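You operate a simulated robot arm through the tools that you are given. There is no shell and no other tool. Be economical: measure what you need, move in short steps, check, and stop when the job is done.

Carry out the task below with a simulated robot arm. There is one attempt and no reset: what you move stays moved.

TASK
Crimp the blue lug and put it in the green tray.
Fine: in the orange press; colour dial at the lug's colour first; the sliding plate ends out.
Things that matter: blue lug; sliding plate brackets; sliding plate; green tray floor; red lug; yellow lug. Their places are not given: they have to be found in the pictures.

It is judged by the outcome, as a careful person would: the job done as asked, and still so three seconds after it is handed in. It fails if anything else is knocked over, pushed out of place, dropped, spilled or broken.

THE ROBOT
A 7-joint arm with a two-finger parallel gripper, fixed in place. Base frame: the origin is at the foot of the arm, x ahead of it, y to its left, z up; the work surface is at about z = 865. Lengths are in mm, angles in degrees, forces in N, time in s.
With the tool pointing down near the work surface it reaches from about 240 to 680 mm from the base axis. Its first joint turns from -66.0 to 66.0 degrees. Payload 2.4 kg.
Tool frame: the origin (TCP) lies between the finger pads and is the grasp point; the fingertips stand 30 mm ahead of it; z points along the fingers, y is the line along which they close. The gripper opens to 94 mm. The fingers are 28 mm wide and 10 mm thick; the gripper's body (50 by 96 mm) begins 55 mm behind the TCP.
Orientation is that of the tool frame in the base frame, as a unit quaternion [x, y, z, w]. With the fingers straight down and closing along the base's y, the tool's x points along the base's -x, its y along +y and its z along -z.

THE INTERFACE
- The arm moves only by the tool move_arm. Its argument "steps" is a list of rows, each a list of 3 entries, a list of its own where there are three numbers: the closure, from 0 (fully open) to 1 (shut), then the shift along the tool's x, y, z in mm, then the turn, a rotation vector about the tool's x, y, z in degrees. In form: [[hand, [tx, ty, tz], [wx, wy, wz]], ...]. A call has 1 to 12 rows; each row shifts and turns the commanded pose from where the row before left it, along the tool's axes as they then stand. A row lasts 0.2 s, in which the tool goes at most 50 mm and 8.6 degrees; a call with a longer step from one row to the next is refused whole, and so is a gripper value outside its range. A pose out of reach is approached as far as the arm can. The call stops where the force on the tool passes 70 N (or 10 N more than at its start, if that is more) or the arm is blocked; 0.2 s more then pass. The fingers move at their own pace (about 153 mm/s each) and stop on an object; they squeeze with about 32 N. The grip force told is the motor's: it shows also when the fingers shut on nothing. Time passes only in rows, and 0.2 s behind the last, so rows that do not move let the fingers close. It gives the time, the measured TCP pose, the force on the tool (base axes), the opening and the grip force at its end, in the units of the frame above (readings bear some noise).
- Cameras (640 x 400 px; columns grow to the right, rows downward): "scene" is fixed at [27.8, 464.3, 1455.5]; the picture's right is [-0.85, -0.53, 0.00], its down [-0.24, 0.39, -0.89] and it looks along [0.47, -0.76, -0.46] (base axes); focal length 370 px, centre (320, 200). "wrist" rides on the gripper at [-37, 0, -58] in the tool frame; the picture's right is [0.00, -1.00, 0.00], its down [0.97, 0.00, -0.24] and it looks along [0.24, 0.00, 0.97] (tool axes); focal length 218 px, centre (320, 200).
- grab_frame(camera): a new picture of that camera. No time passes.
- probe_pixels(camera, pixels): for up to 12 pixels [column, row] of the newest picture of that camera ("zoom" is the newest enlarged one), the place [x, y, z] in the base frame of the surface seen there, good to about 2 mm. No time passes.
- close_up(camera, box): a new picture of the part [left, top, right, bottom] of that camera's present view, enlarged. No time passes.
- job_done(): hands the job in; it is judged then, once.

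Work in short steps. Measure before you move; look again where a grasp or a placing could have gone wrong, and mend it. You have 80 turns and 34 pictures in all, the two below and enlarged ones among them. Open the gripper and draw the arm clear of the work before you hand the job in, unless the task says otherwise; then end with one line.

The tools are called after "Call:" by a JSON object that holds its "api" and its "payload". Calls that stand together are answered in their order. move_arm: Moves the arm, as the interface text tells. Its arguments: {"type":"object","properties":{"steps":{"type":"array","items":{"type":"array"}}},"required":["steps"]} The other tools are called the same way: grab_frame (camera) takes a picture; probe_pixels (camera, pixels) gives the place of the surface under pixels of a picture; close_up (camera, box) takes an enlarged picture of a part of a camera's view; job_done () hands the job in.

At the start:

```text
clock: 0.0
ee_pos: [352.7, -7.4, 1219.2]
tcp_rot: [0.001, 1.0, 0.0, -0.001]
wrist_force: [-0.5, -0.2, 0.2]
opening: 93.7
grip_force: 0.0
```

scene: 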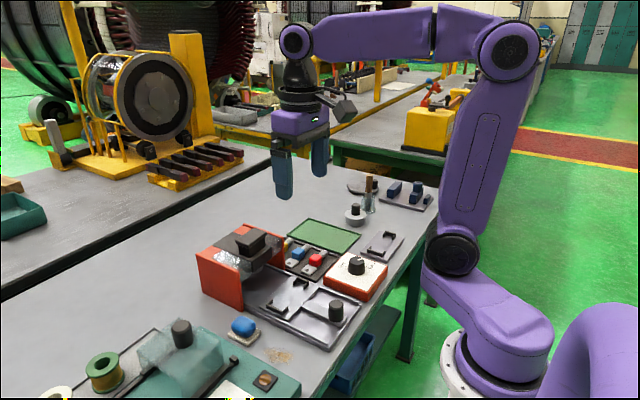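
wrist: 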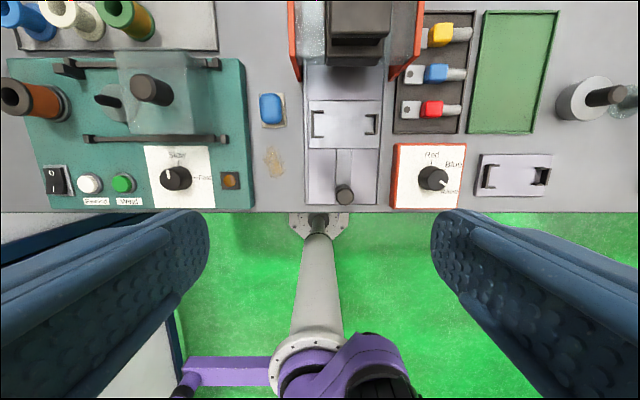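

The wrist view shows the orange press with its sliding plate (345,130), the dial (430,178) and the lugs (430,35..110). I enlarge these.

Call:
{"api": "close_up", "payload": {"camera": "wrist", "box": [280, 0, 480, 125]}}

Call:
{"api": "close_up", "payload": {"camera": "wrist", "box": [290, 90, 480, 215]}}

Call:
{"api": "close_up", "payload": {"camera": "scene", "box": [190, 200, 400, 350]}}

Call:
{"api": "probe_pixels", "payload": {"camera": "wrist", "pixels": [[345, 193], [345, 125], [319, 122], [371, 122], [432, 177], [437, 73], [413, 73], [458, 74], [432, 108], [440, 34], [515, 70], [355, 20]]}}

```text
3.20 times, centred on (380, 62) of wrist
```

zoom: 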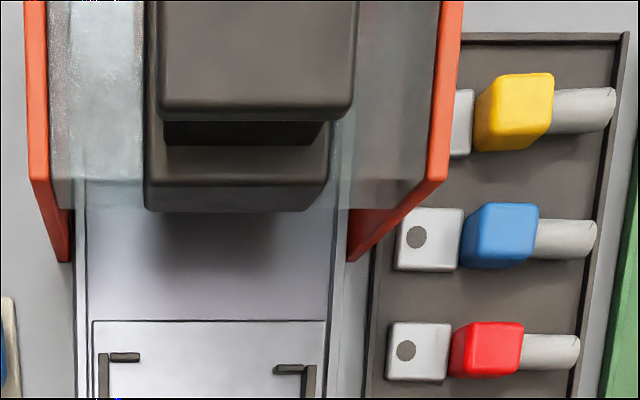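

```text
3.20 times, centred on (385, 152) of wrist
```

zoom: 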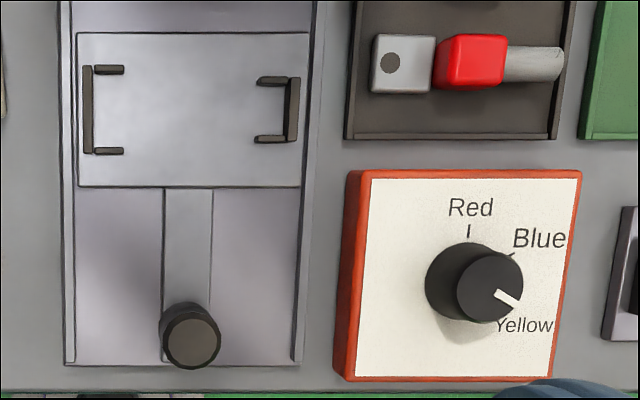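

```text
2.67 times, centred on (295, 275) of scene
```

zoom: 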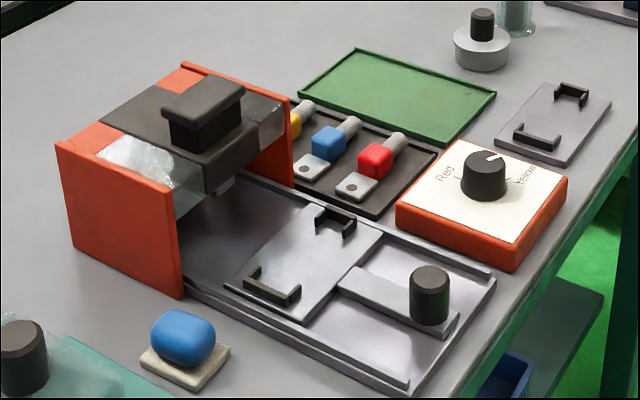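

```text
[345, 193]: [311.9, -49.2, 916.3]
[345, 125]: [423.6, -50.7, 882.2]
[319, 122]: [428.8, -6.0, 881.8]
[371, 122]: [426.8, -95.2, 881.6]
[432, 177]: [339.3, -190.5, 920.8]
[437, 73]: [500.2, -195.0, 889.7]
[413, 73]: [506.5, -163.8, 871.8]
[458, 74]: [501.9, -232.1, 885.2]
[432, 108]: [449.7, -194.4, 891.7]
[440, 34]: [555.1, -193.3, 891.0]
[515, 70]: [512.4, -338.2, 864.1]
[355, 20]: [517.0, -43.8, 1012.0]
```

The dial points at Yellow; it has to go to Blue. I move closer over the lugs and plate for a finer measurement.

Call:
{"api": "move_arm", "payload": {"steps": [[0, [-23.5, -22.5, 28], [0, 0, 0]], [0, [-23.5, -22.5, 28], [0, 0, 0]], [0, [-23.5, -22.5, 28], [0, 0, 0]], [0, [-23.5, -22.5, 28], [0, 0, 0]], [0, [-23.5, -22.5, 28], [0, 0, 0]], [0, [0, 0, 0], [0, 0, 0]]]}}

Call:
{"api": "grab_frame", "payload": {"camera": "wrist"}}

```text
clock: 1.4
ee_pos: [470.1, -119.1, 1075.8]
tcp_rot: [-0.001, 1.0, 0.001, 0.0]
wrist_force: [0.9, 0.0, -0.3]
opening: 94.1
grip_force: 0.0
```

```text
28 pictures are left
```

wrist: 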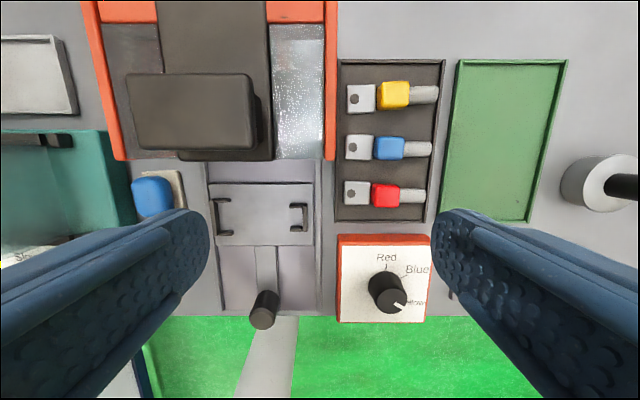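

Call:
{"api": "close_up", "payload": {"camera": "wrist", "box": [200, 110, 450, 266]}}

Call:
{"api": "close_up", "payload": {"camera": "wrist", "box": [240, 220, 440, 345]}}

Call:
{"api": "probe_pixels", "payload": {"camera": "wrist", "pixels": [[347, 148], [368, 148], [377, 148], [402, 148], [430, 148], [390, 139], [390, 158], [386, 196], [394, 95], [505, 140], [195, 110], [264, 300]]}}

```text
2.56 times, centred on (325, 188) of wrist
```

zoom: 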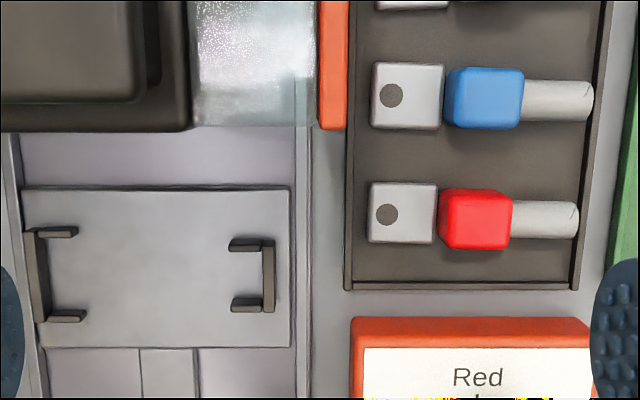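

```text
3.20 times, centred on (340, 282) of wrist
```

zoom: 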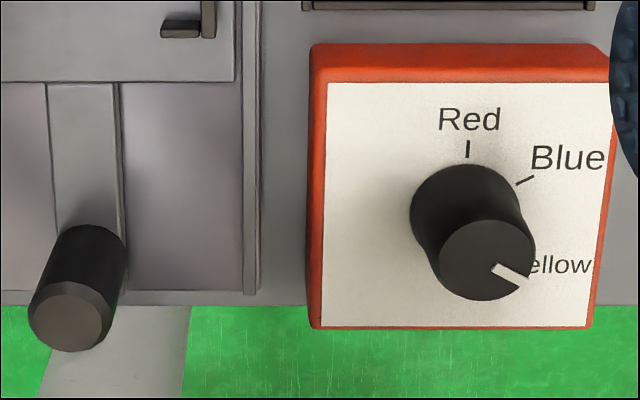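

```text
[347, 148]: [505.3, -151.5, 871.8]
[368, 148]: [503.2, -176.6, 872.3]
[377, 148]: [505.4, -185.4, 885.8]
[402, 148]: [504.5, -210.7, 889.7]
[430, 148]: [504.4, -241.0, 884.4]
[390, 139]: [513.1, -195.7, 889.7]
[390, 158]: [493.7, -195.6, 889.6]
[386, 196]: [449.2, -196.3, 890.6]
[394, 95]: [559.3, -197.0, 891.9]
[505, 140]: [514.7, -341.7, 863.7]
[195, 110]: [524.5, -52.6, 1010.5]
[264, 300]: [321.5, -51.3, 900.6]
```

Call:
{"api": "probe_pixels", "payload": {"camera": "wrist", "pixels": [[214.5, 217], [304.7, 217.4], [224, 201], [224, 233.5], [297, 205.3], [297, 229], [260, 217], [216, 240], [311, 188], [212, 186]]}}

Call:
{"api": "probe_pixels", "payload": {"camera": "zoom", "pixels": [[487, 262], [495, 267], [524, 275], [524, 180], [467, 148], [445, 260], [530, 260], [485, 225], [487, 296], [68, 320], [350, 100], [580, 310]]}}

```text
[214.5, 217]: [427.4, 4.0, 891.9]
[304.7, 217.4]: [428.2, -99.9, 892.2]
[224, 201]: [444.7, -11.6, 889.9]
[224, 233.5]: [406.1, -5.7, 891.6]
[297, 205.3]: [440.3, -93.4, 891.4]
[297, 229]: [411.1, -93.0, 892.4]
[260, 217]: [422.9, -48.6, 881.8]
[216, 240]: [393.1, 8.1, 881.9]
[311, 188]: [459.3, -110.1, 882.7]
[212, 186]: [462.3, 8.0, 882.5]
```

```text
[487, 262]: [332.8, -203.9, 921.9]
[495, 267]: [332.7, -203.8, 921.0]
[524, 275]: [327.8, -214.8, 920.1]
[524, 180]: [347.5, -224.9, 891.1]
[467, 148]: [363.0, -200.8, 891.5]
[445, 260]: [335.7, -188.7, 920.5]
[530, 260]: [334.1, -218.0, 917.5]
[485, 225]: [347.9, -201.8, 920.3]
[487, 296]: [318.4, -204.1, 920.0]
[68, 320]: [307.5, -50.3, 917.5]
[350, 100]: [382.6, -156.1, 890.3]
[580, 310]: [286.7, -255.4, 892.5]
```

The knob's centre is at about (333,-203), top 921; the pointer stands at about 120° (Yellow), the Blue tick at about 60°. I go above it, pre-turned +30°.

Call:
{"api": "move_arm", "payload": {"steps": [[0.35, [34.2, -21, 19], [0, 0, 0]], [0.35, [34.2, -21, 19], [0, 0, 0]], [0.35, [34.2, -21, 19], [0, 0, 0]], [0.35, [34.2, -21, 19], [0, 0, 0]], [0.35, [0, 0, 0], [0, 0, 7.5]], [0.35, [0, 0, 0], [0, 0, 7.5]], [0.35, [0, 0, 0], [0, 0, 7.5]], [0.35, [0, 0, 0], [0, 0, 7.5]], [0.35, [0, 0, 0], [0, 0, 0]]]}}

Call:
{"api": "grab_frame", "payload": {"camera": "wrist"}}

```text
clock: 3.4
ee_pos: [333.3, -205.0, 1001.9]
tcp_rot: [0.259, 0.966, -0.001, -0.001]
wrist_force: [1.0, 0.4, -0.6]
opening: 61.5
grip_force: 0.1
```

```text
25 pictures are left
```

wrist: 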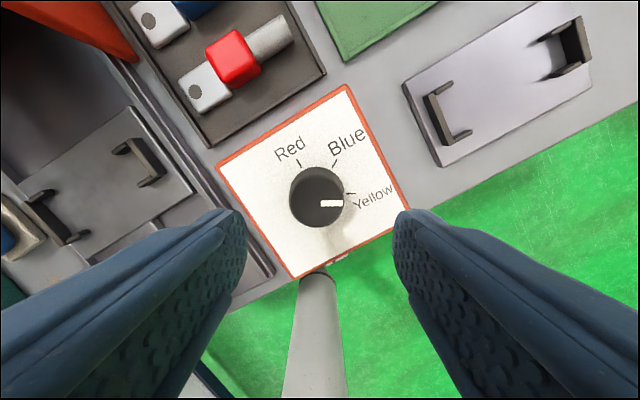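

Call:
{"api": "probe_pixels", "payload": {"camera": "wrist", "pixels": [[341, 203], [322, 203], [299, 163], [335, 163], [351, 194], [318, 172], [318, 222], [293, 197], [345, 196]]}}

```text
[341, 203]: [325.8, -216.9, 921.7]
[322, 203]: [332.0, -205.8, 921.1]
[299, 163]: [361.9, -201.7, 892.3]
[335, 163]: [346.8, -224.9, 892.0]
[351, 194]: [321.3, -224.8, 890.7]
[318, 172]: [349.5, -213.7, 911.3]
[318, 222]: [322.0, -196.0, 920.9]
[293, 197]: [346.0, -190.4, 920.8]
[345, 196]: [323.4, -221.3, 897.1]
```

The ticks give a centre of (334.5,-202) and the pointer is at 119°, so a 60° turn is right. I go down and grip the knob.

Call:
{"api": "move_arm", "payload": {"steps": [[0.35, [0.6, 2.5, 35], [0, 0, 0]], [0.35, [0, 0, 30], [0, 0, 0]], [0.35, [0, 0, 10], [0, 0, 0]], [0.35, [0, 0, 0], [0, 0, 0]], [1, [0, 0, 0], [0, 0, 0]], [1, [0, 0, 0], [0, 0, 0]]]}}

```text
clock: 4.8
ee_pos: [334.2, -201.3, 926.0]
tcp_rot: [0.259, 0.966, 0.0, 0.0]
wrist_force: [-2.3, -2.4, -12.7]
opening: 38.7
grip_force: 44.7
```

Gripped. Now I turn −60° about the tool axis.

Call:
{"api": "move_arm", "payload": {"steps": [[1, [0, 0, 0], [0, 0, -7.5]], [1, [0, 0, 0], [0, 0, -7.5]], [1, [0, 0, 0], [0, 0, -7.5]], [1, [0, 0, 0], [0, 0, -7.5]], [1, [0, 0, 0], [0, 0, -7.5]], [1, [0, 0, 0], [0, 0, -7.5]], [1, [0, 0, 0], [0, 0, -7.5]], [1, [0, 0, 0], [0, 0, -7.5]], [1, [0, 0, 0], [0, 0, 0]], [0.35, [0, 0, 0], [0, 0, 0]], [0.35, [0, 0, -40], [0, 0, 0]], [0.35, [0, 0, -40], [0, 0, 0]]]}}

Call:
{"api": "close_up", "payload": {"camera": "wrist", "box": [200, 70, 440, 220]}}

```text
clock: 7.4
ee_pos: [334.9, -202.8, 1008.5]
tcp_rot: [-0.26, 0.966, 0.0, 0.0]
wrist_force: [0.1, -0.8, -0.3]
opening: 61.0
grip_force: 0.0
```

```text
2.67 times, centred on (320, 145) of wrist
```

zoom: 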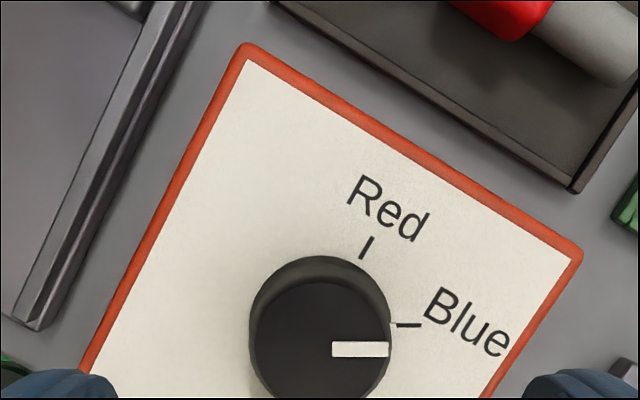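

Call:
{"api": "probe_pixels", "payload": {"camera": "zoom", "pixels": [[338, 349], [384, 349], [408, 325], [366, 248]]}}

```text
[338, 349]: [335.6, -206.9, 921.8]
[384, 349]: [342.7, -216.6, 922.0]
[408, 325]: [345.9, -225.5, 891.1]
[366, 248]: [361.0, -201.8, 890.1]
```

The dial now reads 60.7° = Blue. Next I rise and turn the hand to close along base x, camera on the -y side.

Call:
{"api": "move_arm", "payload": {"steps": [[0.35, [0, 0, -5], [0, 0, 8.5]], [0.35, [0, 0, -5], [0, 0, 8.5]], [0.35, [0, 0, -5], [0, 0, 8.5]], [0.35, [0, 0, -5], [0, 0, 8.5]], [0.35, [0, 0, -5], [0, 0, 8.5]], [0.35, [0, 0, -5], [0, 0, 8.5]], [0.35, [0, 0, -5], [0, 0, 8.5]], [0.35, [0, 0, -5], [0, 0, 8.5]], [0.35, [0, 0, -5], [0, 0, 8.5]], [0.35, [0, 0, -5], [0, 0, 8.5]], [0.35, [0, 0, 0], [0, 0, 8.5]], [0.35, [0, 0, 0], [0, 0, 8.5]]]}}

Call:
{"api": "move_arm", "payload": {"steps": [[0.45, [0, 0, 0], [0, 0, 6]], [0.45, [0, 0, 0], [0, 0, 6]], [0.45, [0, 0, 0], [0, 0, 6]], [0.45, [2, 42, 0], [0, 0, 0]], [0.45, [2, 42, 0], [0, 0, 0]], [0.45, [1, 42, 0], [0, 0, 0]], [0.45, [0, 42, 0], [0, 0, 0]], [0.45, [0, 0, 0], [0, 0, 0]]]}}

Call:
{"api": "grab_frame", "payload": {"camera": "wrist"}}

```text
clock: 10.0
ee_pos: [334.3, -201.3, 1057.7]
tcp_rot: [0.59, 0.807, 0.0, 0.0]
wrist_force: [-1.0, 0.2, 1.3]
opening: 61.1
grip_force: 0.1
```

```text
clock: 11.8
ee_pos: [503.2, -196.1, 1056.0]
tcp_rot: [0.707, 0.707, 0.0, 0.0]
wrist_force: [-0.6, 0.8, 0.6]
opening: 51.5
grip_force: 0.0
```

```text
23 pictures are left
```

wrist: 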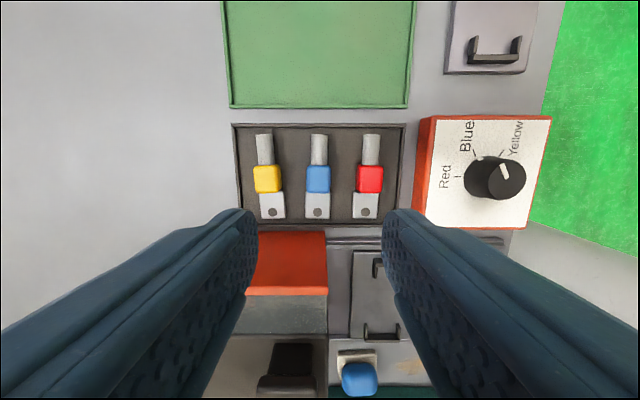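

Call:
{"api": "close_up", "payload": {"camera": "wrist", "box": [240, 120, 400, 220]}}

Call:
{"api": "probe_pixels", "payload": {"camera": "zoom", "pixels": [[317, 57], [317, 160], [316, 176], [316, 270], [317, 286], [317, 388], [272, 210], [356, 210], [268, 350], [360, 350], [287, 110], [350, 110]]}}

Call:
{"api": "probe_pixels", "payload": {"camera": "wrist", "pixels": [[265, 233], [325, 240], [265, 292], [325, 292], [300, 270], [342, 190], [290, 380], [240, 190]]}}

```text
4.00 times, centred on (320, 170) of wrist
```

zoom: 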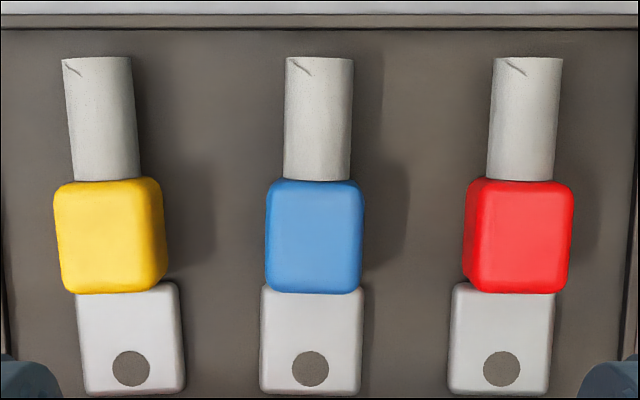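

```text
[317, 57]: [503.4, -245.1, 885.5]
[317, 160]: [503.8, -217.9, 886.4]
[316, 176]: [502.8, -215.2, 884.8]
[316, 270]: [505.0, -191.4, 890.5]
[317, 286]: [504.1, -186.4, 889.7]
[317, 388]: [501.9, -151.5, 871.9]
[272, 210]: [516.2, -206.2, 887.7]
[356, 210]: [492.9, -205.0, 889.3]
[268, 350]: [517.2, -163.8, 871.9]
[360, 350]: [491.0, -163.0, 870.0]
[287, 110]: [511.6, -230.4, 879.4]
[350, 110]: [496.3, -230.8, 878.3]
```

```text
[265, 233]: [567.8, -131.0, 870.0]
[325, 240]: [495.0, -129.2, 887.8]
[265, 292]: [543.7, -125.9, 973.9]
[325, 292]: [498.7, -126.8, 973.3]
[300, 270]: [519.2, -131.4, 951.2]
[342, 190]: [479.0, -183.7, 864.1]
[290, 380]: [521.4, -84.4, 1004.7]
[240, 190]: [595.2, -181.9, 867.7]
```

Blue lug: x≈504, collar y -215…-184, top 890. I descend with fingers either side of the collar and grip.

Call:
{"api": "move_arm", "payload": {"steps": [[0.52, [-3.9, 0.8, 40], [0, 0, 0]], [0.52, [0, 0, 45], [0, 0, 0]], [0.52, [0, 0, 40], [0, 0, 0]], [0.52, [0, 0, 20], [0, 0, 0]], [0.52, [0, 0, 10], [0, 0, 0]], [0.52, [0, 0, 0], [0, 0, 0]]]}}

Call:
{"api": "move_arm", "payload": {"steps": [[0.8, [0, 0, 0], [0, 0, 0]], [1, [0, 0, 0], [0, 0, 0]], [1, [0, 0, 0], [0, 0, 0]]]}}

```text
clock: 13.2
ee_pos: [503.0, -201.4, 901.9]
tcp_rot: [0.707, 0.707, 0.0, -0.001]
wrist_force: [-0.1, 0.1, -0.2]
opening: 45.0
grip_force: 0.0
```

```text
clock: 14.0
ee_pos: [502.9, -200.9, 902.0]
tcp_rot: [0.707, 0.707, 0.001, 0.0]
wrist_force: [-1.3, 0.5, -0.1]
opening: 25.0
grip_force: 32.1
```

Gripped (25 mm). Lift straight, move back in -x clear of the press, then over to the plate.

Call:
{"api": "move_arm", "payload": {"steps": [[1, [0, 0, -20], [0, 0, 0]], [1, [0, 0, -35], [0, 0, 0]], [1, [0, 0, -35], [0, 0, 0]], [1, [0, -39, 0], [0, 0, 0]], [1, [0, -39, 0], [0, 0, 0]], [1, [37, 0, 0], [0, 0, 0]], [1, [37, 0, 0], [0, 0, 0]], [1, [37, 0, 0], [0, 0, 0]], [1, [37, 0, 0], [0, 0, 0]], [1, [0, 0, 0], [0, 0, 0]]]}}

Call:
{"api": "grab_frame", "payload": {"camera": "wrist"}}

Call:
{"api": "close_up", "payload": {"camera": "scene", "box": [190, 200, 400, 350]}}

```text
clock: 16.2
ee_pos: [425.6, -51.0, 991.5]
tcp_rot: [0.707, 0.707, 0.0, 0.0]
wrist_force: [-0.2, 0.4, -0.5]
opening: 25.0
grip_force: 31.9
```

```text
21 pictures are left
```

wrist: 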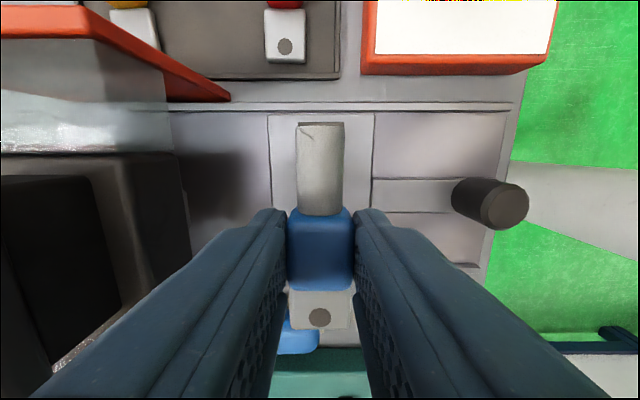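

```text
2.67 times, centred on (295, 275) of scene
```

zoom: 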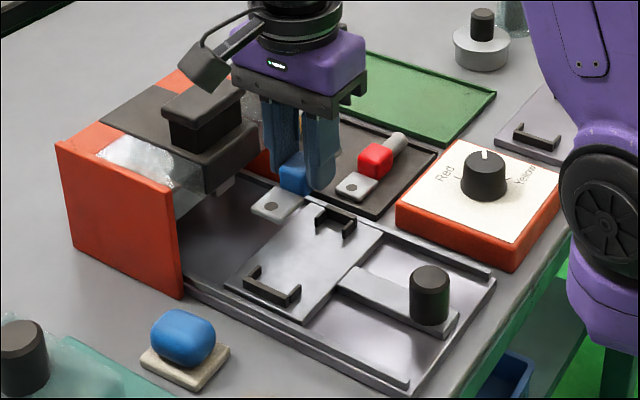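

Call:
{"api": "probe_pixels", "payload": {"camera": "wrist", "pixels": [[320, 126], [320, 150], [320, 327], [292, 318], [348, 318], [300, 170], [340, 170], [320, 250]]}}

Call:
{"api": "close_up", "payload": {"camera": "scene", "box": [265, 260, 345, 320]}}

```text
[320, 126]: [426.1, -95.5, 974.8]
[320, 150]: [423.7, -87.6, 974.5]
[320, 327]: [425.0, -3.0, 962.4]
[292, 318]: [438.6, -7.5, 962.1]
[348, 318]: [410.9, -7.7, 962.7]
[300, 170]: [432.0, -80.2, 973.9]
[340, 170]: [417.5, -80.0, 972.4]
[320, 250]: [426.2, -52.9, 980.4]
```

```text
6.67 times, centred on (305, 290) of scene
```

zoom: 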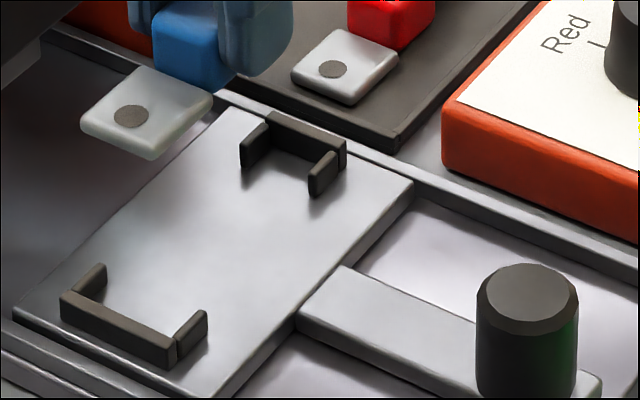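

Call:
{"api": "probe_pixels", "payload": {"camera": "zoom", "pixels": [[68, 294], [170, 348], [125, 319], [97, 268], [199, 314], [272, 117], [340, 147], [305, 130], [255, 128], [325, 156], [240, 150], [312, 180]]}}

```text
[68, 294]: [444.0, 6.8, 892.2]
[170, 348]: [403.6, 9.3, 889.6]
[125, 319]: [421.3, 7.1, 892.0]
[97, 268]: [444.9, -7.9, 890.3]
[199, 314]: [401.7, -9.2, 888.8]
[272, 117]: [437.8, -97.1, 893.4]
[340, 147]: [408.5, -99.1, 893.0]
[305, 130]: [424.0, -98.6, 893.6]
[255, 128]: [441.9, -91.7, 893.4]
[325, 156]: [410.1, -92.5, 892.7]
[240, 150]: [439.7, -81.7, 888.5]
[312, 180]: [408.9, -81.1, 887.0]
```

Lug centre is (424.8,-49), bracket centre about (424.4,-47.5). I shift +1.3 in y and lower it.

Call:
{"api": "move_arm", "payload": {"steps": [[1, [1.3, -0.3, 30], [0, 0, 0]], [1, [0, 0, 25], [0, 0, 0]], [1, [0, 0, 8], [0, 0, 0]], [1, [0, 0, 0], [0, 0, 0]]]}}

Call:
{"api": "close_up", "payload": {"camera": "scene", "box": [265, 260, 345, 320]}}

Call:
{"api": "grab_frame", "payload": {"camera": "wrist"}}

```text
clock: 17.2
ee_pos: [425.6, -51.9, 928.4]
tcp_rot: [0.707, 0.707, 0.0, 0.0]
wrist_force: [-0.6, 1.0, -0.8]
opening: 25.2
grip_force: 32.1
```

```text
6.67 times, centred on (305, 290) of scene
```

zoom: 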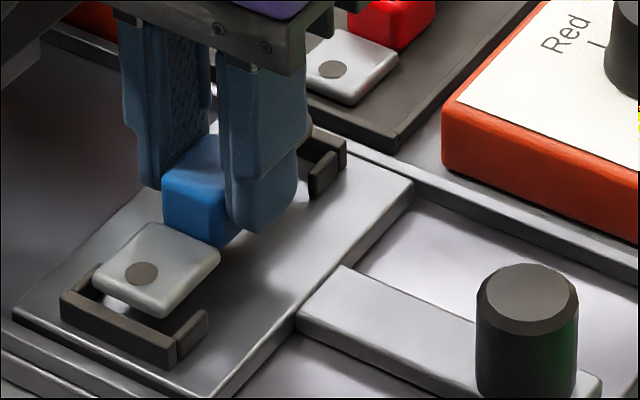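

```text
17 pictures are left
```

wrist: 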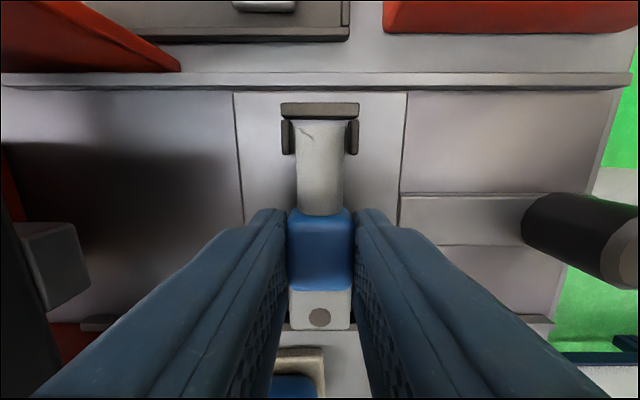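

Call:
{"api": "probe_pixels", "payload": {"camera": "wrist", "pixels": [[320, 105], [320, 114], [320, 126], [287, 135], [353, 135], [302, 165], [338, 165], [320, 326], [294, 318], [346, 318], [290, 325], [346, 328]]}}

Call:
{"api": "probe_pixels", "payload": {"camera": "zoom", "pixels": [[72, 290], [172, 345], [125, 319], [150, 304], [158, 311], [200, 317], [85, 283]]}}

```text
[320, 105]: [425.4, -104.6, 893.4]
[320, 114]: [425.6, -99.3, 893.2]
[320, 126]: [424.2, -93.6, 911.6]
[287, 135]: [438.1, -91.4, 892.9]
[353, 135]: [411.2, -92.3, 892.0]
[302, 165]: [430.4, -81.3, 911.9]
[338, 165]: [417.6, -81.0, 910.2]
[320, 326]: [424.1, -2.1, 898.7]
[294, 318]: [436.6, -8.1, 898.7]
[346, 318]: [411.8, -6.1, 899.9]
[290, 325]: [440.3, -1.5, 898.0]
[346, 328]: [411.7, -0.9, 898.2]
```

```text
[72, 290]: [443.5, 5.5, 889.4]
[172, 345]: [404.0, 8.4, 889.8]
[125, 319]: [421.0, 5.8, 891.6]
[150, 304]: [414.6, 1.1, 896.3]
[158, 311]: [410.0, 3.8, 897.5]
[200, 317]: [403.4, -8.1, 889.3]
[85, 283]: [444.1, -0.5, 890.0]
```

Aligned within about 1 mm. I lower in small steps to touch.

Call:
{"api": "move_arm", "payload": {"steps": [[1, [-0.3, 0.2, 5], [0, 0, 0]], [1, [0, 0, 3], [0, 0, 0]], [1, [0, 0, 1.5], [0, 0, 0]], [1, [0, 0, 0], [0, 0, 0]]]}}

Call:
{"api": "close_up", "payload": {"camera": "scene", "box": [265, 260, 345, 320]}}

```text
clock: 18.2
ee_pos: [424.7, -50.9, 920.6]
tcp_rot: [0.707, 0.707, 0.0, 0.0]
wrist_force: [0.0, -1.4, -0.6]
opening: 25.0
grip_force: 32.0
```

```text
6.67 times, centred on (305, 290) of scene
```

zoom: 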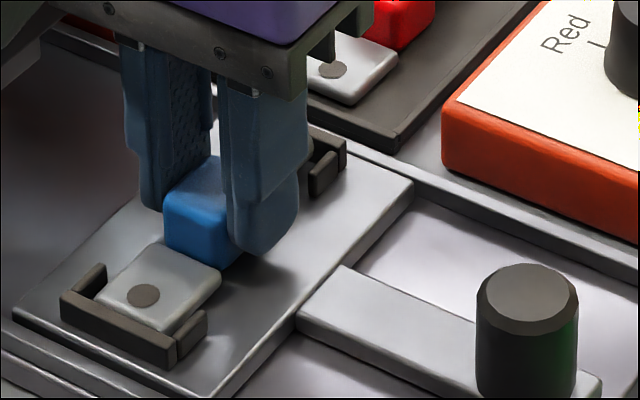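

Nearly seated and inside the brackets. I go on down in 0.7 mm steps, watching the force.

Call:
{"api": "move_arm", "payload": {"steps": [[1, [0, 0, 0.7], [0, 0, 0]], [1, [0, 0, 0.7], [0, 0, 0]], [1, [0, 0, 0.7], [0, 0, 0]], [1, [0, 0, 0], [0, 0, 0]]]}}

```text
clock: 19.2
ee_pos: [427.1, -51.6, 918.0]
tcp_rot: [0.707, 0.707, 0.002, 0.001]
wrist_force: [-0.1, 1.6, 24.1]
opening: 25.1
grip_force: 31.4
```

Contact (24 N). I release and rise.

Call:
{"api": "move_arm", "payload": {"steps": [[1, [0, 0, -0.7], [0, 0, 0]], [0.6, [0, 0, 0], [0, 0, 0]], [0.52, [0, 0, 0], [0, 0, 0]], [0.52, [0, 0, -20], [0, 0, 0]], [0.52, [0, 0, -40], [0, 0, 0]], [0.52, [0, 0, -40], [0, 0, 0]], [0.52, [0, 0, 0], [0, 0, 0]]]}}

Call:
{"api": "grab_frame", "payload": {"camera": "wrist"}}

```text
clock: 20.8
ee_pos: [426.5, -50.9, 1019.1]
tcp_rot: [0.707, 0.707, 0.0, 0.0]
wrist_force: [-0.6, -0.2, 0.2]
opening: 45.2
grip_force: 0.0
```

```text
15 pictures are left
```

wrist: 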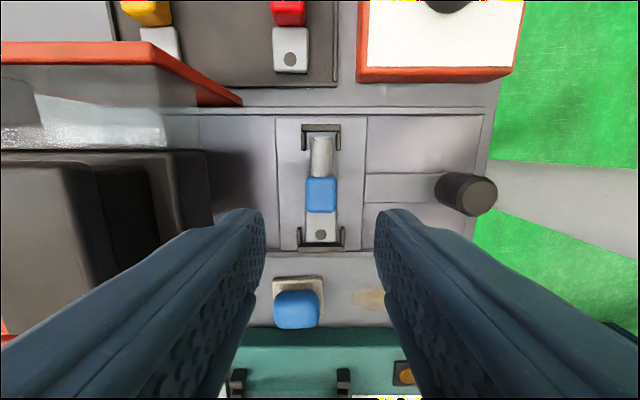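

The lug sits between the brackets. Now I measure the plate's knob (470,195) and the press front.

Call:
{"api": "probe_pixels", "payload": {"camera": "wrist", "pixels": [[481, 196], [495, 196], [467, 196], [481, 180], [481, 212], [450, 190], [320, 140], [320, 195], [320, 236], [205, 170], [150, 250], [110, 240]]}}

Call:
{"api": "close_up", "payload": {"camera": "scene", "box": [190, 215, 350, 335]}}

```text
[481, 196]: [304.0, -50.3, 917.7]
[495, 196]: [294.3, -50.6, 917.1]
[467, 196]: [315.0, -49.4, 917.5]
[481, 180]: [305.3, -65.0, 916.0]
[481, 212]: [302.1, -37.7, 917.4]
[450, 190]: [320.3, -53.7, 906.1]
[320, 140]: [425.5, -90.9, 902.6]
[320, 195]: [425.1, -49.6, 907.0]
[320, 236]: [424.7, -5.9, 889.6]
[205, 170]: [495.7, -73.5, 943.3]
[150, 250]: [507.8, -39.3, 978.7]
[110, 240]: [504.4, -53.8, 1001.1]
```

```text
3.33 times, centred on (270, 275) of scene
```

zoom: 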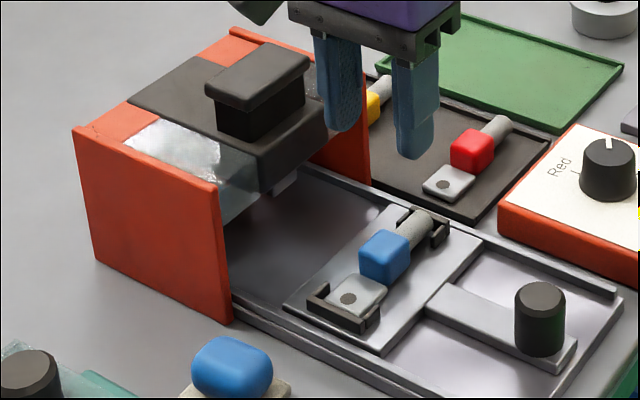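

The knob is at (304.5,-51), about 28 mm wide, top 917. I go there, down and grip it.

Call:
{"api": "move_arm", "payload": {"steps": [[0.4, [0, -41, 0], [0, 0, 0]], [0.4, [0, -41, 0], [0, 0, 0]], [0.4, [0, -39.3, 0], [0, 0, 0]], [0.4, [0, 0, 40], [0, 0, 0]], [0.4, [0, 0, 40], [0, 0, 0]], [0.4, [0, 0, 20], [0, 0, 0]], [0.4, [0, 0, 0], [0, 0, 0]], [0.7, [0, 0, 0], [0, 0, 0]], [1, [0, 0, 0], [0, 0, 0]], [1, [0, 0, 0], [0, 0, 0]]]}}

```text
clock: 23.0
ee_pos: [306.5, -52.1, 918.0]
tcp_rot: [0.706, 0.708, 0.001, 0.003]
wrist_force: [25.4, 4.7, -10.6]
opening: 31.2
grip_force: 44.9
```

Gripped (31 mm). I push the plate in (+x) in modest steps.

Call:
{"api": "move_arm", "payload": {"steps": [[1, [0, 8, 0], [0, 0, 0]], [1, [0, 10, 0], [0, 0, 0]], [1, [0, 12, 0], [0, 0, 0]], [1, [0, 12, 0], [0, 0, 0]], [1, [0, 12, 0], [0, 0, 0]], [1, [0, 0, 0], [0, 0, 0]]]}}

Call:
{"api": "close_up", "payload": {"camera": "scene", "box": [190, 215, 350, 335]}}

```text
clock: 24.4
ee_pos: [359.1, -51.9, 918.8]
tcp_rot: [0.707, 0.707, 0.0, -0.002]
wrist_force: [-1.6, -14.9, -17.5]
opening: 31.0
grip_force: 45.0
```

```text
3.33 times, centred on (270, 275) of scene
```

zoom: 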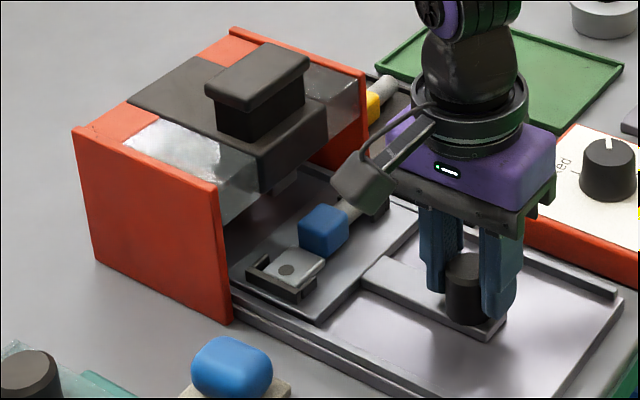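

The plate slides well with the lug. I keep pushing until it meets its stop.

Call:
{"api": "move_arm", "payload": {"steps": [[1, [0, 10, 0], [0, 0, 0]], [1, [0, 10, 0], [0, 0, 0]], [1, [0, 8, 0], [0, 0, 0]], [1, [0, 6, 0], [0, 0, 0]], [1, [0, 6, 0], [0, 0, 0]], [1, [0, 6, 0], [0, 0, 0]], [1, [0, 0, 0], [0, 0, 0]]]}}

```text
clock: 26.0
ee_pos: [402.9, -51.5, 919.1]
tcp_rot: [0.707, 0.707, -0.001, 0.0]
wrist_force: [0.3, -10.3, -7.2]
opening: 30.8
grip_force: 44.7
```

Call:
{"api": "move_arm", "payload": {"steps": [[1, [0, 6, 0], [0, 0, 0]], [1, [0, 6, 0], [0, 0, 0]], [1, [0, 5, 0], [0, 0, 0]], [1, [0, 5, 0], [0, 0, 0]], [1, [0, 5, 0], [0, 0, 0]], [1, [0, 0, 0], [0, 0, 0]]]}}

```text
clock: 26.8
ee_pos: [406.5, -52.1, 916.1]
tcp_rot: [0.708, 0.706, -0.009, -0.018]
wrist_force: [-13.9, -0.8, 20.2]
opening: 32.1
grip_force: 45.0
stopped in row 4: the force on the tool passed its limit (the readings are from after the stop); the commanded pose is now the measured one
```

Blocked after about 100 mm of travel, apparently the stop. I release, rise and look.

Call:
{"api": "move_arm", "payload": {"steps": [[0.7, [0, 0, 0], [0, 0, 0]], [0.45, [0, 0, 0], [0, 0, 0]], [0.4, [0, 0, -20], [0, 0, 0]], [0.4, [0, -20, -40], [0, 0, 0]], [0.4, [0, -40, -25], [0, 0, 0]], [0.4, [0, 0, 0], [0, 0, 0]]]}}

Call:
{"api": "close_up", "payload": {"camera": "scene", "box": [190, 215, 350, 335]}}

```text
clock: 28.2
ee_pos: [350.3, -53.1, 1003.7]
tcp_rot: [0.708, 0.706, -0.01, -0.019]
wrist_force: [-0.3, 0.4, 0.0]
opening: 56.5
grip_force: 0.1
```

```text
3.33 times, centred on (270, 275) of scene
```

zoom: 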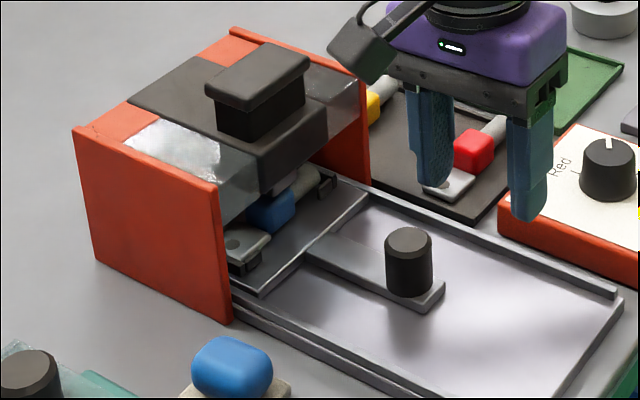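

Call:
{"api": "probe_pixels", "payload": {"camera": "zoom", "pixels": [[409, 242], [300, 222], [268, 205], [245, 240], [205, 90], [245, 100], [308, 62], [270, 45], [260, 75], [180, 95], [262, 165], [290, 180]]}}

```text
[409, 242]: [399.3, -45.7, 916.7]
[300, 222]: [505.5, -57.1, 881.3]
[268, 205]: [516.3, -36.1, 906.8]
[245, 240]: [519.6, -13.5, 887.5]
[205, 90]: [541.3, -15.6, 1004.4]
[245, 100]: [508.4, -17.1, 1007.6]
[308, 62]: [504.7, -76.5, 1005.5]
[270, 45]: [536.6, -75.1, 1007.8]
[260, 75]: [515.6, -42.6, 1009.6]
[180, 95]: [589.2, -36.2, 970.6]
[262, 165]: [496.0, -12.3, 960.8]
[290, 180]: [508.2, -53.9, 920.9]
```

Lug and plate are under the ram: lug x≈521, handle head x 505–540, y -76…-16, top 1008. I straighten the tool, shut the fingers and go over the handle.

Call:
{"api": "move_arm", "payload": {"steps": [[1, [0, 0, 0], [-2.35, -0.72, -0.16]], [1, [0, 0, -38], [0, 0, 0]], [1, [0, 0, -38], [0, 0, 0]], [1, [2, 43, 0], [0, 0, 0]], [1, [2, 43, 0], [0, 0, 0]], [1, [2, 43, 0], [0, 0, 0]], [1, [1, 43, 0], [0, 0, 0]], [1, [0, 0, 0], [0, 0, 0]]]}}

Call:
{"api": "grab_frame", "payload": {"camera": "scene"}}

```text
clock: 30.0
ee_pos: [524.6, -43.4, 1079.7]
tcp_rot: [0.707, 0.707, 0.0, 0.001]
wrist_force: [0.0, -0.1, 0.3]
opening: 0.0
grip_force: 32.0
```

```text
11 pictures are left
```

scene: 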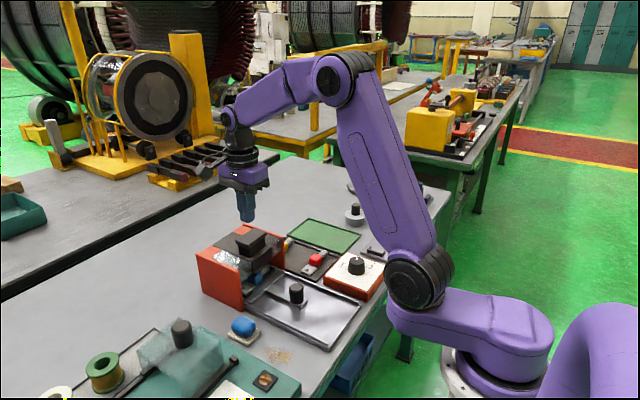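

Now I press down on the handle: quick to just above, then slow.

Call:
{"api": "move_arm", "payload": {"steps": [[1, [-2, -2, 20], [0, 0, 0]], [1, [0, 0, 14], [0, 0, 0]], [1, [0, 0, 4], [0, 0, 0]], [1, [0, 0, 4], [0, 0, 0]], [1, [0, 0, 4], [0, 0, 0]], [1, [0, 0, 4], [0, 0, 0]], [1, [0, 0, 4], [0, 0, 0]], [1, [0, 0, 4], [0, 0, 0]], [1, [0, 0, 4], [0, 0, 0]], [1, [0, 0, 0], [0, 0, 0]]]}}

```text
clock: 31.8
ee_pos: [521.5, -46.4, 1031.7]
tcp_rot: [0.708, 0.706, 0.002, 0.004]
wrist_force: [-10.6, 0.5, 19.8]
opening: 0.2
grip_force: 31.9
stopped in row 8: the force on the tool passed its limit (the readings are from after the stop); the commanded pose is now the measured one
```

Call:
{"api": "close_up", "payload": {"camera": "scene", "box": [190, 200, 310, 290]}}

```text
4.44 times, centred on (250, 245) of scene
```

zoom: 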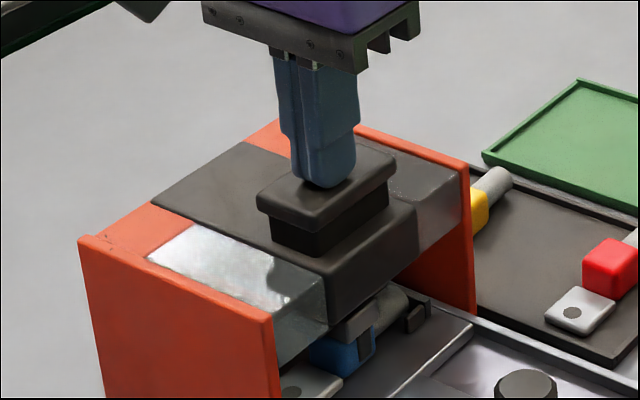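

The ram is down on the blue collar. I press once more and hold to be sure it is at the end of its stroke.

Call:
{"api": "move_arm", "payload": {"steps": [[1, [0, 0, 2], [0, 0, 0]], [1, [0, 0, 2], [0, 0, 0]], [1, [0, 0, 2], [0, 0, 0]], [1, [0, 0, 2], [0, 0, 0]], [1, [0, 0, 2], [0, 0, 0]], [1, [0, 0, 2], [0, 0, 0]], [1, [0, 0, 0], [0, 0, 0]]]}}

Call:
{"api": "probe_pixels", "payload": {"camera": "zoom", "pixels": [[290, 205], [378, 165], [350, 345], [345, 360]]}}

```text
clock: 32.4
ee_pos: [523.6, -45.8, 1030.8]
tcp_rot: [0.706, 0.708, 0.003, 0.005]
wrist_force: [-12.4, 1.8, 18.9]
opening: 0.0
grip_force: 31.6
stopped in row 3: the force on the tool passed its limit (the readings are from after the stop); the commanded pose is now the measured one
```

```text
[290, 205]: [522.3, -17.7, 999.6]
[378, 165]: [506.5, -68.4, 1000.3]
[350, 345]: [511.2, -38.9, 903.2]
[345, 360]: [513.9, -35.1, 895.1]
```

Hard stop: handle went down about 9 mm. I rise, draw back and view the plate.

Call:
{"api": "move_arm", "payload": {"steps": [[1, [0, 0, -25], [0, 0, 0]], [1, [0, 0, -25], [0, 0, 0]], [0.4, [0, -40, 0], [-0.7, -0.2, 0]], [0.4, [0, -40, 0], [0, 0, 0]], [0.4, [0, -40, 0], [0, 0, 0]], [0.4, [0, 0, 0], [0, 0, 0]]]}}

Call:
{"api": "close_up", "payload": {"camera": "scene", "box": [200, 215, 360, 335]}}

```text
clock: 33.8
ee_pos: [401.0, -46.6, 1075.9]
tcp_rot: [0.707, 0.707, 0.006, 0.012]
wrist_force: [-0.9, 0.3, 0.2]
opening: 56.6
grip_force: 0.0
```

```text
3.33 times, centred on (280, 275) of scene
```

zoom: 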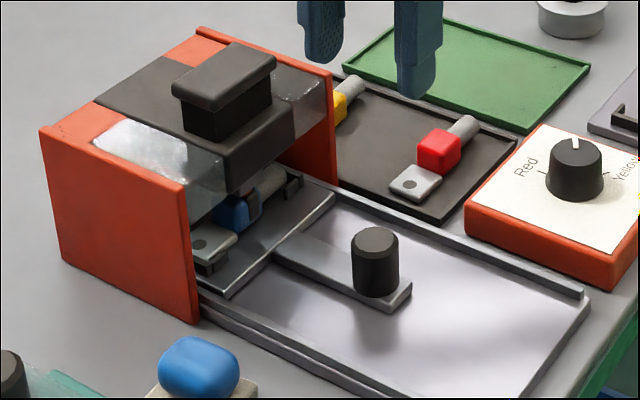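

The handle sprang back up. I straighten the tool and locate the knob (375,242).

Call:
{"api": "probe_pixels", "payload": {"camera": "zoom", "pixels": [[375, 240], [360, 238], [390, 242], [375, 250], [375, 232], [240, 210]]}}

Call:
{"api": "move_arm", "payload": {"steps": [[0.4, [0, 0, 0], [1.46, 0.45, 0]], [0.4, [0, 0, 0], [0, 0, 0]]]}}

```text
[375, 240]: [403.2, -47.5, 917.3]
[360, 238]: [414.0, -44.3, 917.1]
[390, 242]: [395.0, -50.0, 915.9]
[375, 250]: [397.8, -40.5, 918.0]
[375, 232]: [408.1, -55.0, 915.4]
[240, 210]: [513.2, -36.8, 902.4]
```

```text
clock: 34.4
ee_pos: [401.8, -46.6, 1076.3]
tcp_rot: [0.707, 0.707, 0.0, 0.0]
wrist_force: [-0.4, -0.6, -1.2]
opening: 56.6
grip_force: 0.0
```

Call:
{"api": "move_arm", "payload": {"steps": [[0.4, [-3, 2, 45], [0, 0, 0]], [0.4, [0, 0, 45], [0, 0, 0]], [0.4, [0, 0, 45], [0, 0, 0]], [0.4, [0, 0, 22], [0, 0, 0]], [0.4, [0, 0, 0], [0, 0, 0]], [0.7, [0, 0, 0], [0, 0, 0]], [1, [0, 0, 0], [0, 0, 0]], [1, [0, 0, 0], [0, 0, 0]]]}}

Call:
{"api": "move_arm", "payload": {"steps": [[1, [0, -8, 0], [0, 0, 0]], [1, [0, -10, 0], [0, 0, 0]], [1, [0, -12, 0], [0, 0, 0]], [1, [0, -12, 0], [0, 0, 0]], [1, [0, -12, 0], [0, 0, 0]], [1, [0, -12, 0], [0, 0, 0]], [1, [0, -10, 0], [0, 0, 0]], [1, [0, -8, 0], [0, 0, 0]], [1, [0, -6, 0], [0, 0, 0]], [1, [0, 0, 0], [0, 0, 0]]]}}

```text
clock: 36.2
ee_pos: [406.0, -50.1, 916.8]
tcp_rot: [0.707, 0.708, 0.0, 0.0]
wrist_force: [0.9, 0.6, -13.7]
opening: 31.3
grip_force: 45.4
```

```text
clock: 38.4
ee_pos: [314.7, -48.8, 920.5]
tcp_rot: [0.708, 0.706, 0.0, 0.0]
wrist_force: [0.5, 0.9, -5.8]
opening: 30.9
grip_force: 44.9
```

Call:
{"api": "move_arm", "payload": {"steps": [[1, [0, -4, 0], [0, 0, 0]], [1, [0, -3, 0], [0, 0, 0]], [1, [0, -2, 0], [0, 0, 0]], [1, [0, -2, 0], [0, 0, 0]], [1, [0, 0, 0], [0, 0, 0]]]}}

```text
clock: 39.6
ee_pos: [306.0, -48.2, 919.3]
tcp_rot: [0.706, 0.708, 0.002, 0.003]
wrist_force: [17.3, 7.4, 3.0]
opening: 31.5
grip_force: 45.1
```

At the outer stop (17 N). I release, rise, and go back over the lug.

Call:
{"api": "move_arm", "payload": {"steps": [[0.7, [0, 0, 0], [0, 0, 0]], [0.4, [0, 0, 0], [0, 0, 0]], [0.4, [0, 0, -20], [0, 0, 0]], [0.4, [0, 0, -40], [0, 0, 0]], [0.4, [0, 0, -40], [0, 0, 0]], [0.5, [0, 40, 0], [0, 0, 0]], [0.5, [0, 40, 0], [0, 0, 0]], [0.5, [0, 39, 0], [0, 0, 0]], [0.5, [0, 0, 0], [0, 0, 0]]]}}

Call:
{"api": "grab_frame", "payload": {"camera": "wrist"}}

Call:
{"api": "close_up", "payload": {"camera": "scene", "box": [220, 215, 380, 335]}}

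```text
clock: 41.6
ee_pos: [423.6, -49.6, 1020.4]
tcp_rot: [0.707, 0.707, 0.0, -0.001]
wrist_force: [-0.1, -0.1, 1.0]
opening: 46.8
grip_force: 0.0
```

```text
8 pictures are left
```

wrist: 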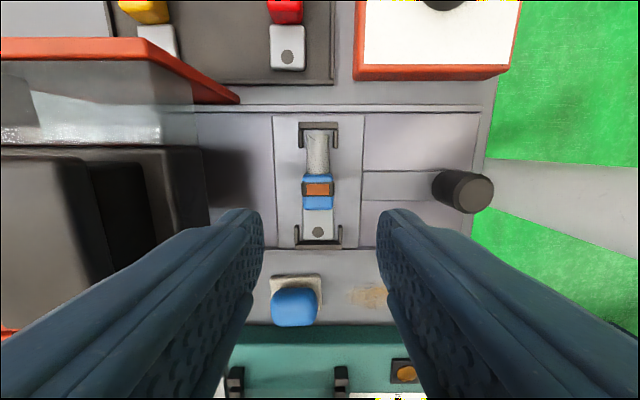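

```text
3.33 times, centred on (300, 275) of scene
```

zoom: 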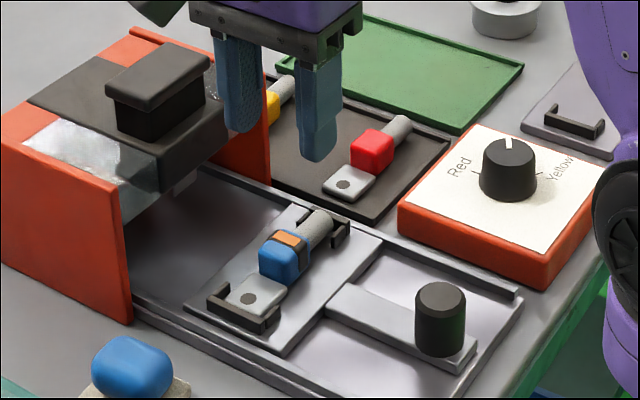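

The collar now shows the crimp mark, and the plate is out. I measure the collar and the tray.

Call:
{"api": "probe_pixels", "payload": {"camera": "wrist", "pixels": [[318, 178], [318, 203], [305, 203], [331, 203], [318, 130], [318, 236]]}}

Call:
{"api": "probe_pixels", "payload": {"camera": "zoom", "pixels": [[400, 70], [365, 20], [518, 68], [455, 128], [295, 68], [470, 90], [478, 176]]}}

```text
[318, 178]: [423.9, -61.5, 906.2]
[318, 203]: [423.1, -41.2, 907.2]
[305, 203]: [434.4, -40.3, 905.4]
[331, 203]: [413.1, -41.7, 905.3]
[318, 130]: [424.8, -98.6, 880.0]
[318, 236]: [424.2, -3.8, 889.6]
```

```text
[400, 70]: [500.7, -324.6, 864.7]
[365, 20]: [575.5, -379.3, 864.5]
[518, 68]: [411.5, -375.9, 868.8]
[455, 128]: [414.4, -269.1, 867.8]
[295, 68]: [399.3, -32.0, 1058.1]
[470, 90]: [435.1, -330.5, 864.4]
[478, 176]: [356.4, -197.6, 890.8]
```

Crimped. Grip the collar at (424,-51), TCP 918, lift.

Call:
{"api": "move_arm", "payload": {"steps": [[0.5, [-1.2, 0, 40], [0, 0, 0]], [0.5, [0, 0, 40], [0, 0, 0]], [0.5, [0, 0, 21], [0, 0, 0]], [0.5, [0, 0, 0], [0, 0, 0]], [0.8, [0, 0, 0], [0, 0, 0]], [1, [0, 0, 0], [0, 0, 0]], [1, [0, 0, 0], [0, 0, 0]]]}}

Call:
{"api": "move_arm", "payload": {"steps": [[1, [0, 0, -10], [0, 0, 0]], [1, [0, 0, -30], [0, 0, 0]], [1, [0, 0, -40], [0, 0, 0]], [1, [0, 0, 0], [0, 0, 0]]]}}

```text
clock: 43.2
ee_pos: [423.6, -51.0, 919.0]
tcp_rot: [0.707, 0.707, 0.0, 0.0]
wrist_force: [-0.8, -0.1, 0.2]
opening: 25.3
grip_force: 32.2
```

```text
clock: 44.2
ee_pos: [422.8, -50.4, 998.9]
tcp_rot: [0.707, 0.707, 0.0, 0.0]
wrist_force: [-0.2, -0.2, -1.2]
opening: 25.2
grip_force: 32.2
```

Held. I carry it to about (495,-328) at this height.

Call:
{"api": "move_arm", "payload": {"steps": [[1, [-40, 0, 0], [0, 0, 0]], [1, [-40, 0, 0], [0, 0, 0]], [1, [-40, 0, 0], [0, 0, 0]], [1, [-40, 0, 0], [0, 0, 0]], [1, [-40, 0, 0], [0, 0, 0]], [1, [-39, 18, 0], [0, 0, 0]], [1, [-38, 27, 0], [0, 0, 0]], [1, [0, 27, 0], [0, 0, 0]], [1, [0, 0, 0], [0, 0, 0]]]}}

Call:
{"api": "grab_frame", "payload": {"camera": "wrist"}}

Call:
{"api": "grab_frame", "payload": {"camera": "scene"}}

```text
clock: 46.2
ee_pos: [495.8, -328.1, 999.1]
tcp_rot: [0.707, 0.707, 0.0, 0.0]
wrist_force: [-0.6, 0.3, -0.6]
opening: 25.0
grip_force: 32.3
```

```text
6 pictures are left
```

wrist: 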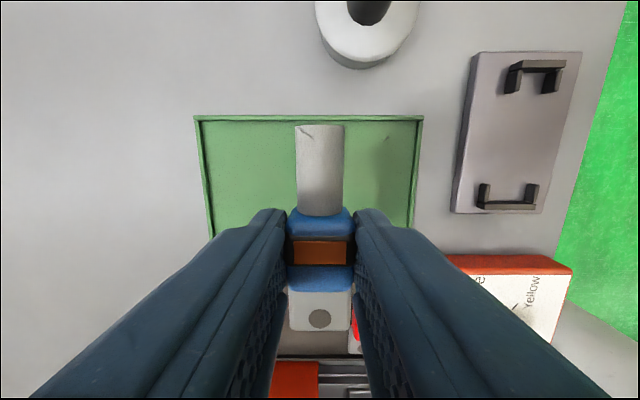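

```text
5 pictures are left
```

scene: 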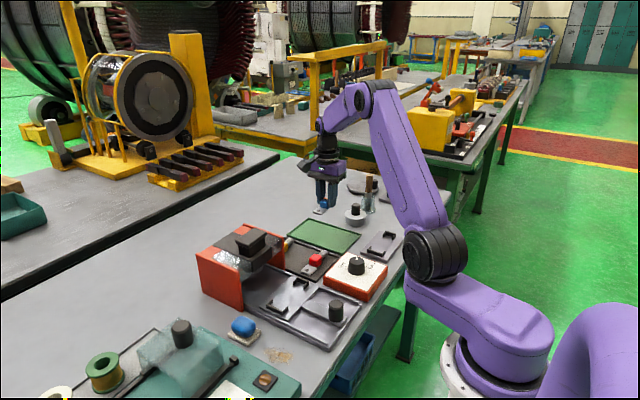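

Call:
{"api": "probe_pixels", "payload": {"camera": "wrist", "pixels": [[260, 118], [260, 128], [198, 150], [420, 130], [240, 180], [320, 127], [320, 327], [360, 65]]}}

Call:
{"api": "probe_pixels", "payload": {"camera": "scene", "pixels": [[307, 218], [361, 234], [331, 258], [290, 238], [324, 237], [346, 246], [310, 248], [345, 228]]}}

```text
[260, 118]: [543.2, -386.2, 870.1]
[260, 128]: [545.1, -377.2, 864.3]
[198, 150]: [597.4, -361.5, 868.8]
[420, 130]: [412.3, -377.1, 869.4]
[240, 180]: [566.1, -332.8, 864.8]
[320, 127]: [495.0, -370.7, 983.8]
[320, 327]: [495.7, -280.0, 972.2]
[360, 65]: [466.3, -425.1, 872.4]
```

```text
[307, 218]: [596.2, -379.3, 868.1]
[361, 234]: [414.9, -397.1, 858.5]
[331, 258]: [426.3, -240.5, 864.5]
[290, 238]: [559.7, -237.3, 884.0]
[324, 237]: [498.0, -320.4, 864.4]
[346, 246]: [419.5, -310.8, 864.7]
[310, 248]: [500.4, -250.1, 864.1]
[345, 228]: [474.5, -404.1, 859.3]
```

Lug spans y -372…-278, tray inside about -382…-269, so it is centred. I lower it.

Call:
{"api": "move_arm", "payload": {"steps": [[1, [0, 0, 35], [0, 0, 0]], [1, [0, 0, 35], [0, 0, 0]], [1, [0, 0, 20], [0, 0, 0]], [1, [0, 0, 5], [0, 0, 0]], [1, [0, 0, 1.5], [0, 0, 0]], [1, [0, 0, 0], [0, 0, 0]]]}}

Call:
{"api": "close_up", "payload": {"camera": "scene", "box": [270, 200, 390, 275]}}

```text
clock: 47.6
ee_pos: [495.2, -326.5, 901.6]
tcp_rot: [0.707, 0.707, 0.0, 0.0]
wrist_force: [0.1, -0.4, -0.5]
opening: 24.9
grip_force: 31.7
```

```text
5.33 times, centred on (330, 238) of scene
```

zoom: 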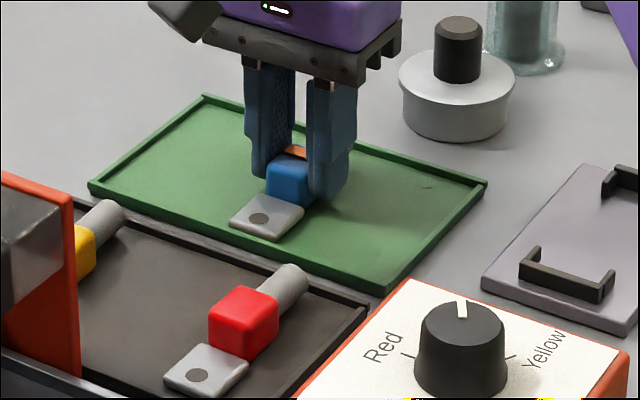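

Call:
{"api": "move_arm", "payload": {"steps": [[1, [0, 0, 0.8], [0, 0, 0]], [1, [0, 0, 0.8], [0, 0, 0]], [1, [0, 0, 0.6], [0, 0, 0]], [1, [0, 0, 0], [0, 0, 0]]]}}

```text
clock: 48.6
ee_pos: [495.7, -327.6, 901.4]
tcp_rot: [0.707, 0.707, 0.001, 0.001]
wrist_force: [-4.6, 1.7, 13.1]
opening: 24.8
grip_force: 31.9
```

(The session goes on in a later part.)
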